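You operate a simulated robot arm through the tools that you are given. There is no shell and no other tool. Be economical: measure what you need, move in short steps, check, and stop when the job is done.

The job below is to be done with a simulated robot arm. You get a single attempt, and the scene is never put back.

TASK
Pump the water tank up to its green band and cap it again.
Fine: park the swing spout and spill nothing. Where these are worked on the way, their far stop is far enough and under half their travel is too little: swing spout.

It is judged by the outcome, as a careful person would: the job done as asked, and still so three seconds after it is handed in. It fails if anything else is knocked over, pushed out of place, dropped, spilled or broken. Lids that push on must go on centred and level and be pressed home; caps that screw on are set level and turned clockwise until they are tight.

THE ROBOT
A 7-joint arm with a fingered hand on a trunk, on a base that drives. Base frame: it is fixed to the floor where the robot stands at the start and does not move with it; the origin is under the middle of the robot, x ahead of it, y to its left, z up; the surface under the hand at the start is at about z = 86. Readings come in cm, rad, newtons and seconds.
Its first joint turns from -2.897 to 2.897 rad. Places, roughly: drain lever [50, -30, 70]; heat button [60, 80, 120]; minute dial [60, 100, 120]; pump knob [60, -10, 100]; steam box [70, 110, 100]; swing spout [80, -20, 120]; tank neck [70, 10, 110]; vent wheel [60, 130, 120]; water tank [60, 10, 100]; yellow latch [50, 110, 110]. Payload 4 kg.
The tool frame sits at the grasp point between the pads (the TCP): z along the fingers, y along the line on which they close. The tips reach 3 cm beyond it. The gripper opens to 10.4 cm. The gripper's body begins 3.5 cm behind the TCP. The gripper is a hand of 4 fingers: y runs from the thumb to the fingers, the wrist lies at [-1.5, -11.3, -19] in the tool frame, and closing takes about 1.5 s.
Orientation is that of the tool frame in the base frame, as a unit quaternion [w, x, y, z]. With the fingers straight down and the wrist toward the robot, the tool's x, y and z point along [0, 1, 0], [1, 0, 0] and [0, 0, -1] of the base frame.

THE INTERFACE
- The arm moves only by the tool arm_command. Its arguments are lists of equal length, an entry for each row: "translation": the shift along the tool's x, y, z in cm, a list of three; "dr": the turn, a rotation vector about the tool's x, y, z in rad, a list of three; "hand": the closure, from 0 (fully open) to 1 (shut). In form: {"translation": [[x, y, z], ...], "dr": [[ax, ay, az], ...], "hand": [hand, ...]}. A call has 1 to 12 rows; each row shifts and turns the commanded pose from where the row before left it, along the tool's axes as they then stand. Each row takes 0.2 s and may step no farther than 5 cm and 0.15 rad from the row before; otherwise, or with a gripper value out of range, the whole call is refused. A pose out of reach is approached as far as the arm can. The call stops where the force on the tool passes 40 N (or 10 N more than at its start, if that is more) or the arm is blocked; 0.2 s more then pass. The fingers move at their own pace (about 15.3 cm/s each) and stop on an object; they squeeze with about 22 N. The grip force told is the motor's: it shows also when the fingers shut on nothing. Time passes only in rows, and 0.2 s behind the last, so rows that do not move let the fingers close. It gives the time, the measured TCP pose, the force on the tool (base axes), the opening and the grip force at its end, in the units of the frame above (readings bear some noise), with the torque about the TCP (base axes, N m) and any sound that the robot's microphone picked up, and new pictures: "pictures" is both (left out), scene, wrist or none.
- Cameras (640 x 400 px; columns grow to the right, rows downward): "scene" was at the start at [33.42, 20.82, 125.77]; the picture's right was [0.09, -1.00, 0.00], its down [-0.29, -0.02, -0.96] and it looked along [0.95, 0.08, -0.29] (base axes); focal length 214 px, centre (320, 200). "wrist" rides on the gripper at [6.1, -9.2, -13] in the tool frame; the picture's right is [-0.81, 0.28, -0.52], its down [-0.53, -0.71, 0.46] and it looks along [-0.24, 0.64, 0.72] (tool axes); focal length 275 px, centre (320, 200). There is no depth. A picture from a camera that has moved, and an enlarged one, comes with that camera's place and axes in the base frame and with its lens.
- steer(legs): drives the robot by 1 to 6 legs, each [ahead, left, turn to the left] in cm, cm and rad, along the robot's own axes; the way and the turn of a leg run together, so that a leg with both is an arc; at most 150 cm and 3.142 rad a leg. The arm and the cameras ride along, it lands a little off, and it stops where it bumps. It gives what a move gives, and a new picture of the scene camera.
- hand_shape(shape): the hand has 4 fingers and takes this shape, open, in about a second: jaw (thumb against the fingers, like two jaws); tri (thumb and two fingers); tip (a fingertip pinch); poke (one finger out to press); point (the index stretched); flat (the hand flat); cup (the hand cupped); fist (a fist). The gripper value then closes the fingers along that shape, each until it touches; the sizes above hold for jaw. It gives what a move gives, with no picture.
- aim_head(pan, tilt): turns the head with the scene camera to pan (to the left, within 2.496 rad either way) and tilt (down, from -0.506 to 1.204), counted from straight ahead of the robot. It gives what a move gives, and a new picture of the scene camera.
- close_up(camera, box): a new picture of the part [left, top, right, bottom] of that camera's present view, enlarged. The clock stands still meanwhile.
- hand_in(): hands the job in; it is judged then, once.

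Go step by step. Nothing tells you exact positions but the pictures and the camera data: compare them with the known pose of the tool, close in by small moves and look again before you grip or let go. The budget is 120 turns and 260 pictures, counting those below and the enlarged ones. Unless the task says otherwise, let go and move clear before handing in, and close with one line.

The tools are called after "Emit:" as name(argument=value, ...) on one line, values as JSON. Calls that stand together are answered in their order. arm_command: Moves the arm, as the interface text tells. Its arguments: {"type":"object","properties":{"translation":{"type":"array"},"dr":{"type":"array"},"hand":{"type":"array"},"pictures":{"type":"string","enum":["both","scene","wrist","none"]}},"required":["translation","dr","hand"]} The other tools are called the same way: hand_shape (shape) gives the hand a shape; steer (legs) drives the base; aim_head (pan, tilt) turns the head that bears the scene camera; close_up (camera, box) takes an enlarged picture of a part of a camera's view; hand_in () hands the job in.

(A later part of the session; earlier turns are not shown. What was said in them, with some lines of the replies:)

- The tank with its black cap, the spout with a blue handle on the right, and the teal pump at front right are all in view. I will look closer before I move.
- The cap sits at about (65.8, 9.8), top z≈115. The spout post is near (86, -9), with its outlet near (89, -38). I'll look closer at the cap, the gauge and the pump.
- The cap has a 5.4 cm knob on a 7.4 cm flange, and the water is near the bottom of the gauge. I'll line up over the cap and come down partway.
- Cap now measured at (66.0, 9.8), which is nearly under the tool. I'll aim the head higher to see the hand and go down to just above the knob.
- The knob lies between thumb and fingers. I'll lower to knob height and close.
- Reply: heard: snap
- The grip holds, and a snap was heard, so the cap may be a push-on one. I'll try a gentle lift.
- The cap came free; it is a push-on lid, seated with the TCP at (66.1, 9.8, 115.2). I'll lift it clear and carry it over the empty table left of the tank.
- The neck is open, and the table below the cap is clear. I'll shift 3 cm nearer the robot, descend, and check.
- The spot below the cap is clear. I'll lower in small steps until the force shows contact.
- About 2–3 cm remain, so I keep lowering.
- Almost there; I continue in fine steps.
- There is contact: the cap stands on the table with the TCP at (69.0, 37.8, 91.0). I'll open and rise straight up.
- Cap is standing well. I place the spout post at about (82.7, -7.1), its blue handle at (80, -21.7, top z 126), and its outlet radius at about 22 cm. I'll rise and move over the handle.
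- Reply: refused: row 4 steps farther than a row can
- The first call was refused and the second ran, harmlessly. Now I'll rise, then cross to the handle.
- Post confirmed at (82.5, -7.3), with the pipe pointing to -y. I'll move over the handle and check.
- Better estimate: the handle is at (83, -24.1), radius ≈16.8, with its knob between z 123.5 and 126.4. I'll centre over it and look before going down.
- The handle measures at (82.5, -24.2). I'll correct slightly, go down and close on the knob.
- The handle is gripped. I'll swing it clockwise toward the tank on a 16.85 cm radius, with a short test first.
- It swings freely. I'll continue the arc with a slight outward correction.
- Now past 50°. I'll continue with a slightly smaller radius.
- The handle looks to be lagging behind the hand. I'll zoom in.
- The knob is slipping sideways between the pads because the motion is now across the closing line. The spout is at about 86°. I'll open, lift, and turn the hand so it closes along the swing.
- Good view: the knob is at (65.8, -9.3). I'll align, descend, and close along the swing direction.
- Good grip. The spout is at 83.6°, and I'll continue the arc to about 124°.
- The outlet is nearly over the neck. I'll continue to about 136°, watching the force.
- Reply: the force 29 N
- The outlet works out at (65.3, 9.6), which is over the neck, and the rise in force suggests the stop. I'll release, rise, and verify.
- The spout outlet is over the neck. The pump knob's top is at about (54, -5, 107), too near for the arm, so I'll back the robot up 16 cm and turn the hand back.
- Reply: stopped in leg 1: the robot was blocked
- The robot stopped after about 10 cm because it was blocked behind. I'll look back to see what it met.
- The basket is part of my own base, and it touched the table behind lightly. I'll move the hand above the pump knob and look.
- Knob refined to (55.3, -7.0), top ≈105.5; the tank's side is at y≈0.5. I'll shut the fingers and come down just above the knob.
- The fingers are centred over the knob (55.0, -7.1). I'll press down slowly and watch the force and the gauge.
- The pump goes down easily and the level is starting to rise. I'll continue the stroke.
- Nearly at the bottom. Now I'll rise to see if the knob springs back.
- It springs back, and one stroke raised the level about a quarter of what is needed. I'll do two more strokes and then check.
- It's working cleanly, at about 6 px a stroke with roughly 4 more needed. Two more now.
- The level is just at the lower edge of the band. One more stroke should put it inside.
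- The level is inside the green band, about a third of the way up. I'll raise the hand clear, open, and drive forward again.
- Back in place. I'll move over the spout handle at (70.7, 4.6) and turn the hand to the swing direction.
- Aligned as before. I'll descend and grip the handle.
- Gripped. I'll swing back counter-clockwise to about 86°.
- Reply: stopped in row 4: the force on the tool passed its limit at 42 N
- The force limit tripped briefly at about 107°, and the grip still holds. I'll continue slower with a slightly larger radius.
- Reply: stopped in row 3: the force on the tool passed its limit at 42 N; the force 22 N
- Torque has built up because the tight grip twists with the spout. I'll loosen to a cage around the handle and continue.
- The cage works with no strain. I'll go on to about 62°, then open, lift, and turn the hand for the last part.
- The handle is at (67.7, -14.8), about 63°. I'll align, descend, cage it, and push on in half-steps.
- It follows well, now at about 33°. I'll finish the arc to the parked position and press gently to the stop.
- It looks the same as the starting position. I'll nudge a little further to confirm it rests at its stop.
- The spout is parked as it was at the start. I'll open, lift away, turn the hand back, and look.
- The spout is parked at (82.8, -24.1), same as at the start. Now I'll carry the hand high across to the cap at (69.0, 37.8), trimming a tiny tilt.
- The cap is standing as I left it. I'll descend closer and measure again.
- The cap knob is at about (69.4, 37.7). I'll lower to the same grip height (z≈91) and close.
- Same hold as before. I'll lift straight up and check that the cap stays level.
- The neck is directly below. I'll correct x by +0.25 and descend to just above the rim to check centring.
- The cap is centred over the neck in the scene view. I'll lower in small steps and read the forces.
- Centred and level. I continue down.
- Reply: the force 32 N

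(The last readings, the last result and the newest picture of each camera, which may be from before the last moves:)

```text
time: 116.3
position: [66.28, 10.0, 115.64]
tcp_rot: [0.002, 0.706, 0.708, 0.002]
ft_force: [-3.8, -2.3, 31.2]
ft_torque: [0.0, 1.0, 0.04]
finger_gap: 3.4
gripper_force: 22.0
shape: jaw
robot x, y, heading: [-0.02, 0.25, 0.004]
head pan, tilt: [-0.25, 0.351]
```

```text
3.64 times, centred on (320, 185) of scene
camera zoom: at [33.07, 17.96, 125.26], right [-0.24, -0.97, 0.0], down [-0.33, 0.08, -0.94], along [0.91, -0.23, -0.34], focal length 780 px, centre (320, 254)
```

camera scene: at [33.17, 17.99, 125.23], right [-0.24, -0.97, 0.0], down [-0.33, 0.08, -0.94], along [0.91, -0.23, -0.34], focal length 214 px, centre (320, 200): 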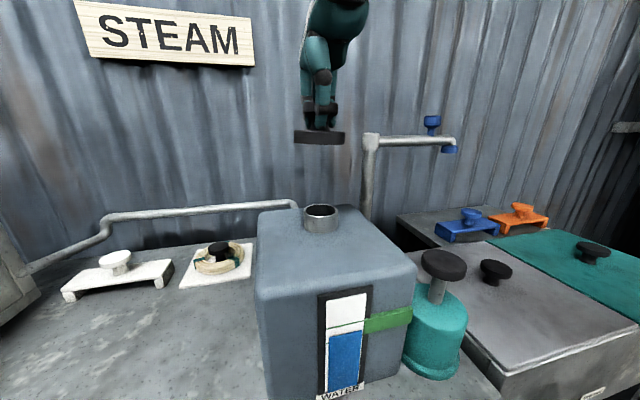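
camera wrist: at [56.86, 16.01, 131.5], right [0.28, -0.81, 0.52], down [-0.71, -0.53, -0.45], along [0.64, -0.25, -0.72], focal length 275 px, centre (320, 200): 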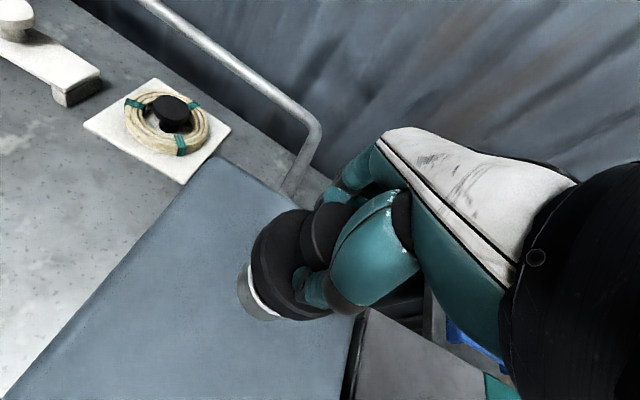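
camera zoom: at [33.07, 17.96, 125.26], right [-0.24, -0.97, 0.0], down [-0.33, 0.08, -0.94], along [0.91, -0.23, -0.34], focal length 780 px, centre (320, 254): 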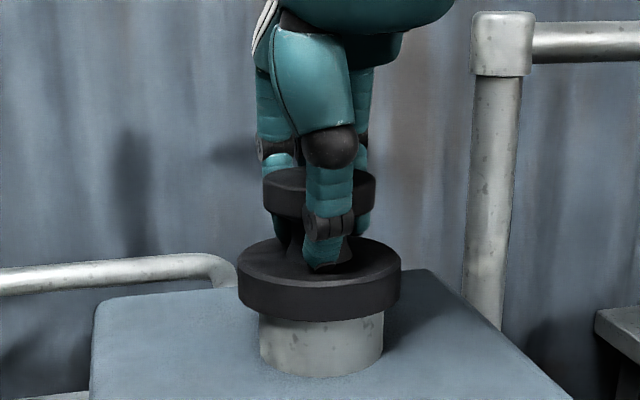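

Contact is on the near rim: 31 N with a tilting torque, so the cap sits slightly too far in +x and +y. I'll back off and shift a little.

Emit:
arm_command(translation=[[0, 0, -0.3], [0, 0, -0.3], [-0.15, -0.3, 0], [0, 0, 0.2], [0, 0, 0.2], [0, 0, 0]], dr=[[0, 0, 0], [0, 0, 0], [0, 0, 0], [0, 0, 0], [0, 0, 0], [0, 0, 0]], hand=[1, 1, 1, 1, 1, 1], pictures="none")

Emit:
close_up(camera="scene", box=[270, 130, 370, 240])

```text
time: 117.7
position: [66.12, 9.83, 115.74]
tcp_rot: [0.001, 0.708, 0.706, 0.0]
ft_force: [1.0, -0.6, -1.1]
ft_torque: [-0.03, 0.03, 0.0]
finger_gap: 3.36
gripper_force: 22.0
shape: jaw
robot x, y, heading: [-0.42, -0.01, 0.007]
head pan, tilt: [-0.25, 0.351]
```

```text
3.64 times, centred on (320, 185) of scene
camera zoom: at [33.17, 17.98, 125.23], right [-0.24, -0.97, 0.0], down [-0.33, 0.08, -0.94], along [0.91, -0.23, -0.34], focal length 780 px, centre (320, 254)
```

zoom: 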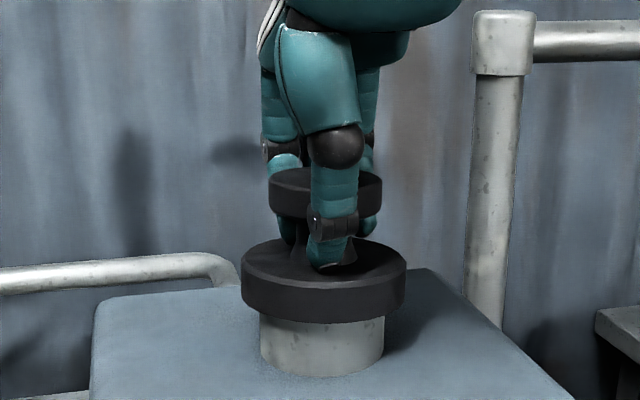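

No force now at the same height, and it is centred. I'll press down gently.

Emit:
arm_command(translation=[[0.05, 0, 0.15], [0, 0, 0.15], [0, 0, 0.1], [0, 0, 0]], dr=[[0, 0, 0], [0, 0, 0], [0, 0, 0], [0, 0, 0]], hand=[1, 1, 1, 1], pictures="none")

Emit:
close_up(camera="scene", box=[270, 130, 370, 240])

```text
time: 118.7
position: [66.07, 9.8, 115.1]
tcp_rot: [0.001, 0.707, 0.708, 0.0]
ft_force: [-0.4, 0.7, -0.3]
ft_torque: [0.02, -0.01, -0.01]
finger_gap: 3.37
gripper_force: 21.9
shape: jaw
robot x, y, heading: [-0.11, 0.23, 0.005]
head pan, tilt: [-0.25, 0.351]
```

```text
3.64 times, centred on (320, 185) of scene
camera zoom: at [33.17, 17.98, 125.23], right [-0.24, -0.97, 0.0], down [-0.33, 0.08, -0.94], along [0.91, -0.23, -0.34], focal length 780 px, centre (320, 254)
```

zoom: 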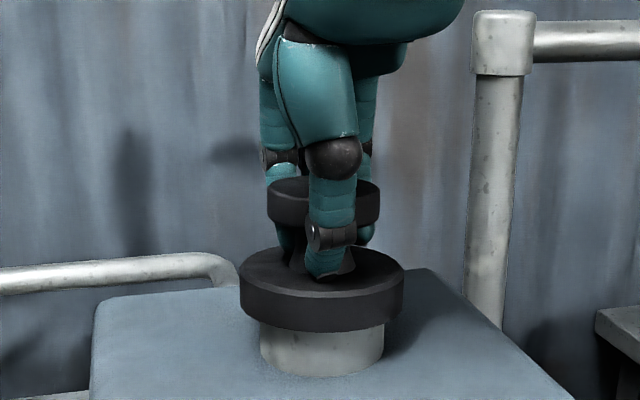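

It slides on over the neck without force. I'll press it home until it snaps.

Emit:
arm_command(translation=[[0, 0, 0.15], [0, 0, 0.15], [0, 0, 0.15], [0, 0, 0.1], [0, 0, 0]], dr=[[0, 0, 0], [0, 0, 0], [0, 0, 0], [0, 0, 0], [0, 0, 0]], hand=[1, 1, 1, 1, 1], pictures="none")

Emit:
close_up(camera="scene", box=[270, 130, 370, 240])

```text
time: 119.9
position: [66.02, 9.91, 114.75]
tcp_rot: [0.001, 0.706, 0.708, 0.0]
ft_force: [-3.4, 1.4, 16.0]
ft_torque: [-0.02, -0.29, 0.02]
finger_gap: 3.48
gripper_force: 21.7
shape: jaw
robot x, y, heading: [0.09, 0.15, 0.003]
head pan, tilt: [-0.25, 0.351]
```

```text
3.64 times, centred on (320, 185) of scene
camera zoom: at [33.11, 17.99, 125.25], right [-0.24, -0.97, 0.0], down [-0.33, 0.08, -0.94], along [0.91, -0.23, -0.34], focal length 780 px, centre (320, 254)
```

zoom: 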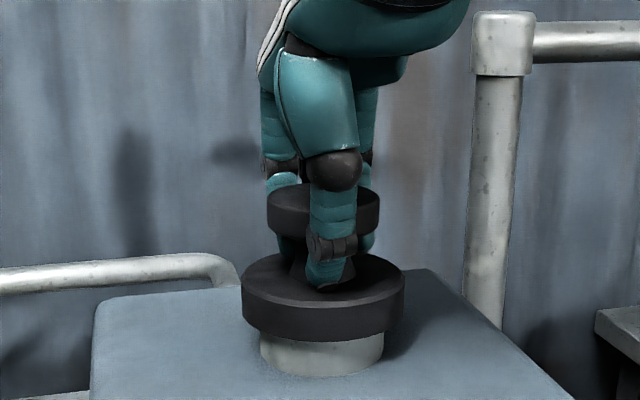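

It's resting with 16 N. I'll press a bit harder to bring it fully home.

Emit:
arm_command(translation=[[0, 0, 0.15], [0, 0, 0.15], [0, 0, 0.1], [0, 0, 0]], dr=[[0, 0, 0], [0, 0, 0], [0, 0, 0], [0, 0, 0]], hand=[1, 1, 1, 1], pictures="none")

Emit:
close_up(camera="scene", box=[270, 130, 370, 240])

```text
time: 120.8
position: [66.05, 10.01, 114.73]
tcp_rot: [0.003, 0.706, 0.708, 0.004]
ft_force: [-3.4, -0.2, 10.2]
ft_torque: [-0.09, -0.16, -0.04]
finger_gap: 3.53
gripper_force: 21.9
shape: jaw
robot x, y, heading: [-0.01, 0.22, 0.008]
head pan, tilt: [-0.25, 0.351]
stopped in row 4: the force on the tool passed its limit at 41 N (the readings are from after the stop); the commanded pose is now the measured one
```

```text
3.64 times, centred on (320, 185) of scene
camera zoom: at [33.12, 17.98, 125.25], right [-0.24, -0.97, 0.0], down [-0.33, 0.08, -0.94], along [0.91, -0.23, -0.34], focal length 780 px, centre (320, 254)
```

zoom: 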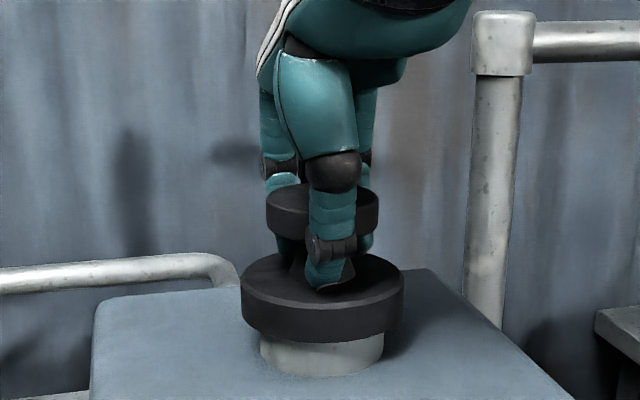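

The cap is at its original height to within what I can measure, but no snap was heard. I'll release, then press on top of the knob with closed fingers to be sure.

Emit:
arm_command(translation=[[0, 0, 0], [0, 0, 0], [0, 0, 0], [0, 0, 0], [0, 0, -2], [0, 0, -3], [0, 0, -2], [0, 0, 0], [0, 0, 0], [0, 0, 0], [0, 0, 0]], dr=[[0, 0, 0], [0, 0, 0], [0, 0, 0], [0, 0, 0], [0, 0, 0], [0, 0, 0], [0, 0, 0], [0, 0, 0], [0, 0, 0], [0, 0, 0], [0, 0, 0]], hand=[0.7, 0.4, 0, 0, 0, 0, 0, 0.5, 1, 1, 1], pictures="wrist")

Emit:
close_up(camera="scene", box=[270, 130, 370, 240])

```text
time: 123.2
position: [66.07, 9.73, 121.65]
tcp_rot: [0.002, 0.707, 0.708, 0.002]
ft_force: [-0.3, -0.7, -0.1]
ft_torque: [0.0, -0.02, 0.01]
finger_gap: 0.0
gripper_force: 22.2
shape: jaw
robot x, y, heading: [0.43, 0.4, -0.0]
head pan, tilt: [-0.25, 0.351]
camera wrist: at [56.78, 15.88, 134.66], right [0.27, -0.81, 0.52], down [-0.71, -0.53, -0.46], along [0.65, -0.24, -0.72], focal length 275 px, centre (320, 200)
```

wrist: 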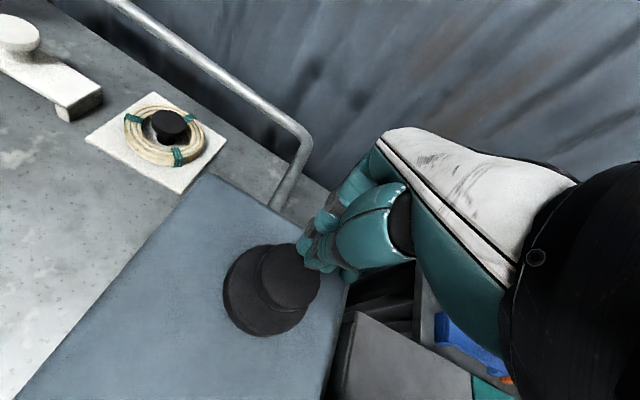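

```text
3.64 times, centred on (320, 185) of scene
camera zoom: at [33.17, 17.98, 125.23], right [-0.24, -0.97, 0.0], down [-0.33, 0.08, -0.94], along [0.91, -0.23, -0.34], focal length 780 px, centre (320, 254)
```

zoom: 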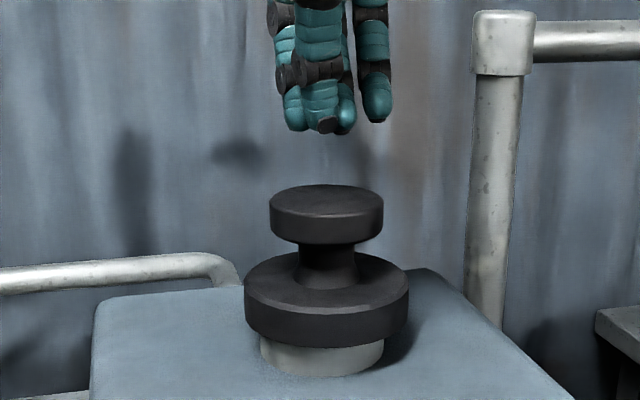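

The released cap sits level and dropped to its starting height; it may be about 2 mm to one side. I'll press down on the knob's centre to snap it home.

Emit:
arm_command(translation=[[0, 0, 1.5], [0, 0, 1.5], [0, 0, 0.4], [0, 0, 0.3], [0, 0, 0.3], [0, 0, 0.2], [0, 0, 0]], dr=[[0, 0, 0], [0, 0, 0], [0, 0, 0], [0, 0, 0], [0, 0, 0], [0, 0, 0], [0, 0, 0]], hand=[1, 1, 1, 1, 1, 1, 1], pictures="none")

Emit:
close_up(camera="scene", box=[270, 130, 370, 240])

```text
time: 124.0
position: [66.32, 10.1, 118.57]
tcp_rot: [0.005, 0.706, 0.708, 0.009]
ft_force: [-1.7, -0.9, 8.5]
ft_torque: [-0.05, 0.08, 0.01]
finger_gap: 0.0
gripper_force: 21.8
shape: jaw
robot x, y, heading: [0.12, 0.4, 0.002]
head pan, tilt: [-0.25, 0.351]
heard: snap
stopped in row 4: the force on the tool passed its limit at 46 N (the readings are from after the stop); the commanded pose is now the measured one
```

```text
3.64 times, centred on (320, 185) of scene
camera zoom: at [33.14, 17.97, 125.24], right [-0.24, -0.97, 0.0], down [-0.33, 0.08, -0.94], along [0.91, -0.23, -0.34], focal length 780 px, centre (320, 254)
```

zoom: 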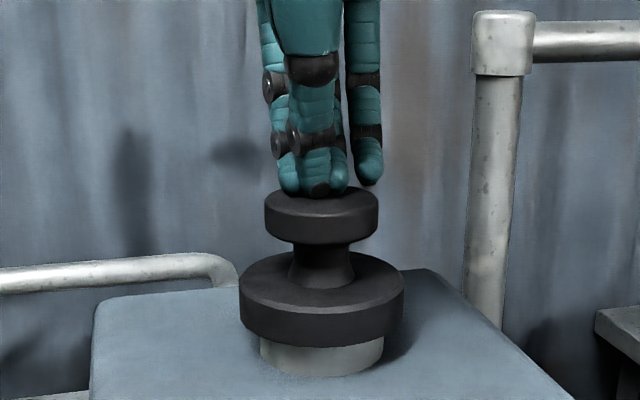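

A snap was heard and the cap is now centred and level. I'll rise clear and do the final check.

Emit:
arm_command(translation=[[0, 0, -2], [0, 0, -4], [0, 0, -4.8], [0, 0, -4.8], [0, -2, -4], [0, 0, 0]], dr=[[0, 0, 0], [0, 0, 0], [0, 0, 0], [0, 0, 0], [0, 0, 0], [0, 0, 0]], hand=[1, 1, 1, 1, 0.5, 0], pictures="scene")

Emit:
close_up(camera="scene", box=[270, 130, 370, 240])

Emit:
aim_head(pan=-0.5, tilt=0.7)

Emit:
close_up(camera="scene", box=[160, 60, 460, 300])

```text
time: 125.4
position: [64.29, 9.72, 137.97]
tcp_rot: [0.004, 0.706, 0.708, 0.008]
ft_force: [-0.6, 0.9, -0.2]
ft_torque: [0.01, 0.01, -0.03]
finger_gap: 10.38
gripper_force: 0.1
shape: jaw
robot x, y, heading: [0.34, 0.32, 0.002]
head pan, tilt: [-0.25, 0.351]
camera scene: at [33.17, 17.98, 125.23], right [-0.24, -0.97, 0.0], down [-0.33, 0.08, -0.94], along [0.91, -0.23, -0.34], focal length 214 px, centre (320, 200)
```

scene: 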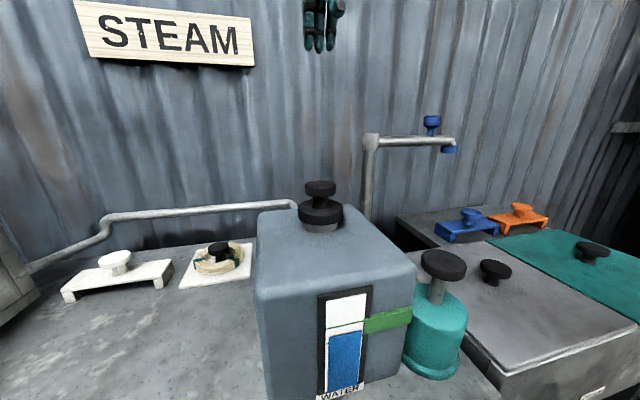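

```text
3.64 times, centred on (320, 185) of scene
camera zoom: at [33.17, 17.98, 125.23], right [-0.24, -0.97, 0.0], down [-0.33, 0.08, -0.94], along [0.91, -0.23, -0.34], focal length 780 px, centre (320, 254)
```

zoom: 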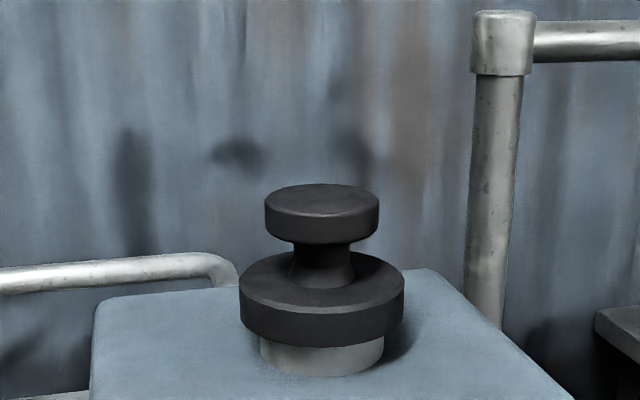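

```text
time: 126.3
position: [64.2, 9.77, 137.99]
tcp_rot: [0.004, 0.707, 0.707, 0.008]
ft_force: [0.9, 1.2, 0.6]
ft_torque: [-0.01, -0.02, -0.01]
finger_gap: 10.38
gripper_force: 0.2
shape: jaw
robot x, y, heading: [-0.03, 0.38, -0.001]
head pan, tilt: [-0.499, 0.7]
camera scene: at [31.61, 16.21, 122.1], right [-0.48, -0.88, 0.0], down [-0.57, 0.31, -0.77], along [0.67, -0.36, -0.64], focal length 214 px, centre (320, 200)
```

scene: 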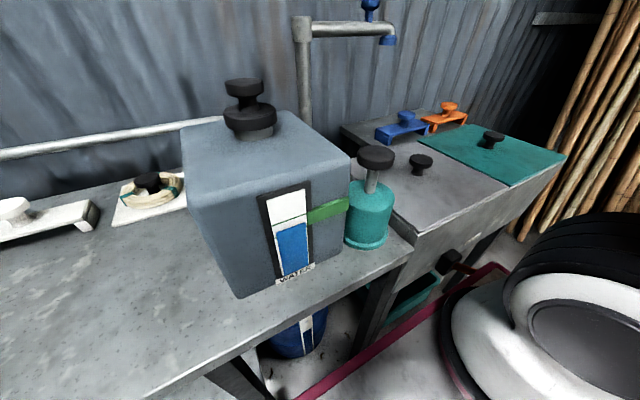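

```text
1.67 times, centred on (310, 180) of scene
camera zoom: at [31.61, 16.21, 122.1], right [-0.48, -0.88, 0.0], down [-0.57, 0.31, -0.77], along [0.67, -0.36, -0.64], focal length 358 px, centre (337, 233)
```

zoom: 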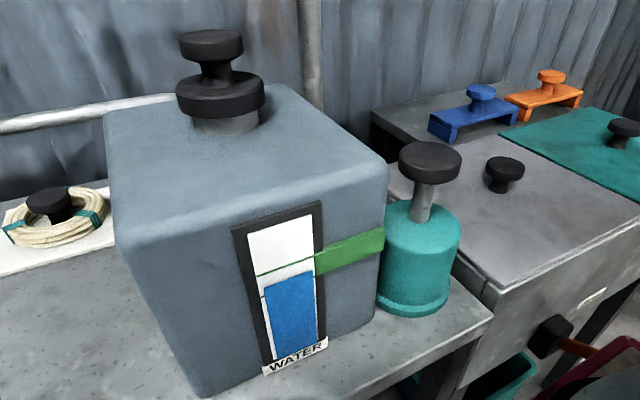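

The water is inside the green band, the cap is snapped home level, and the spout is parked. No spill is visible and the hand is clear, so I'm handing in.

Emit:
hand_in()

```text
The job is handed in.
```

The tank is pumped up into its green band and capped again, with the cap pressed on until it snapped; the spout is back in its parked position, and I saw no spill.
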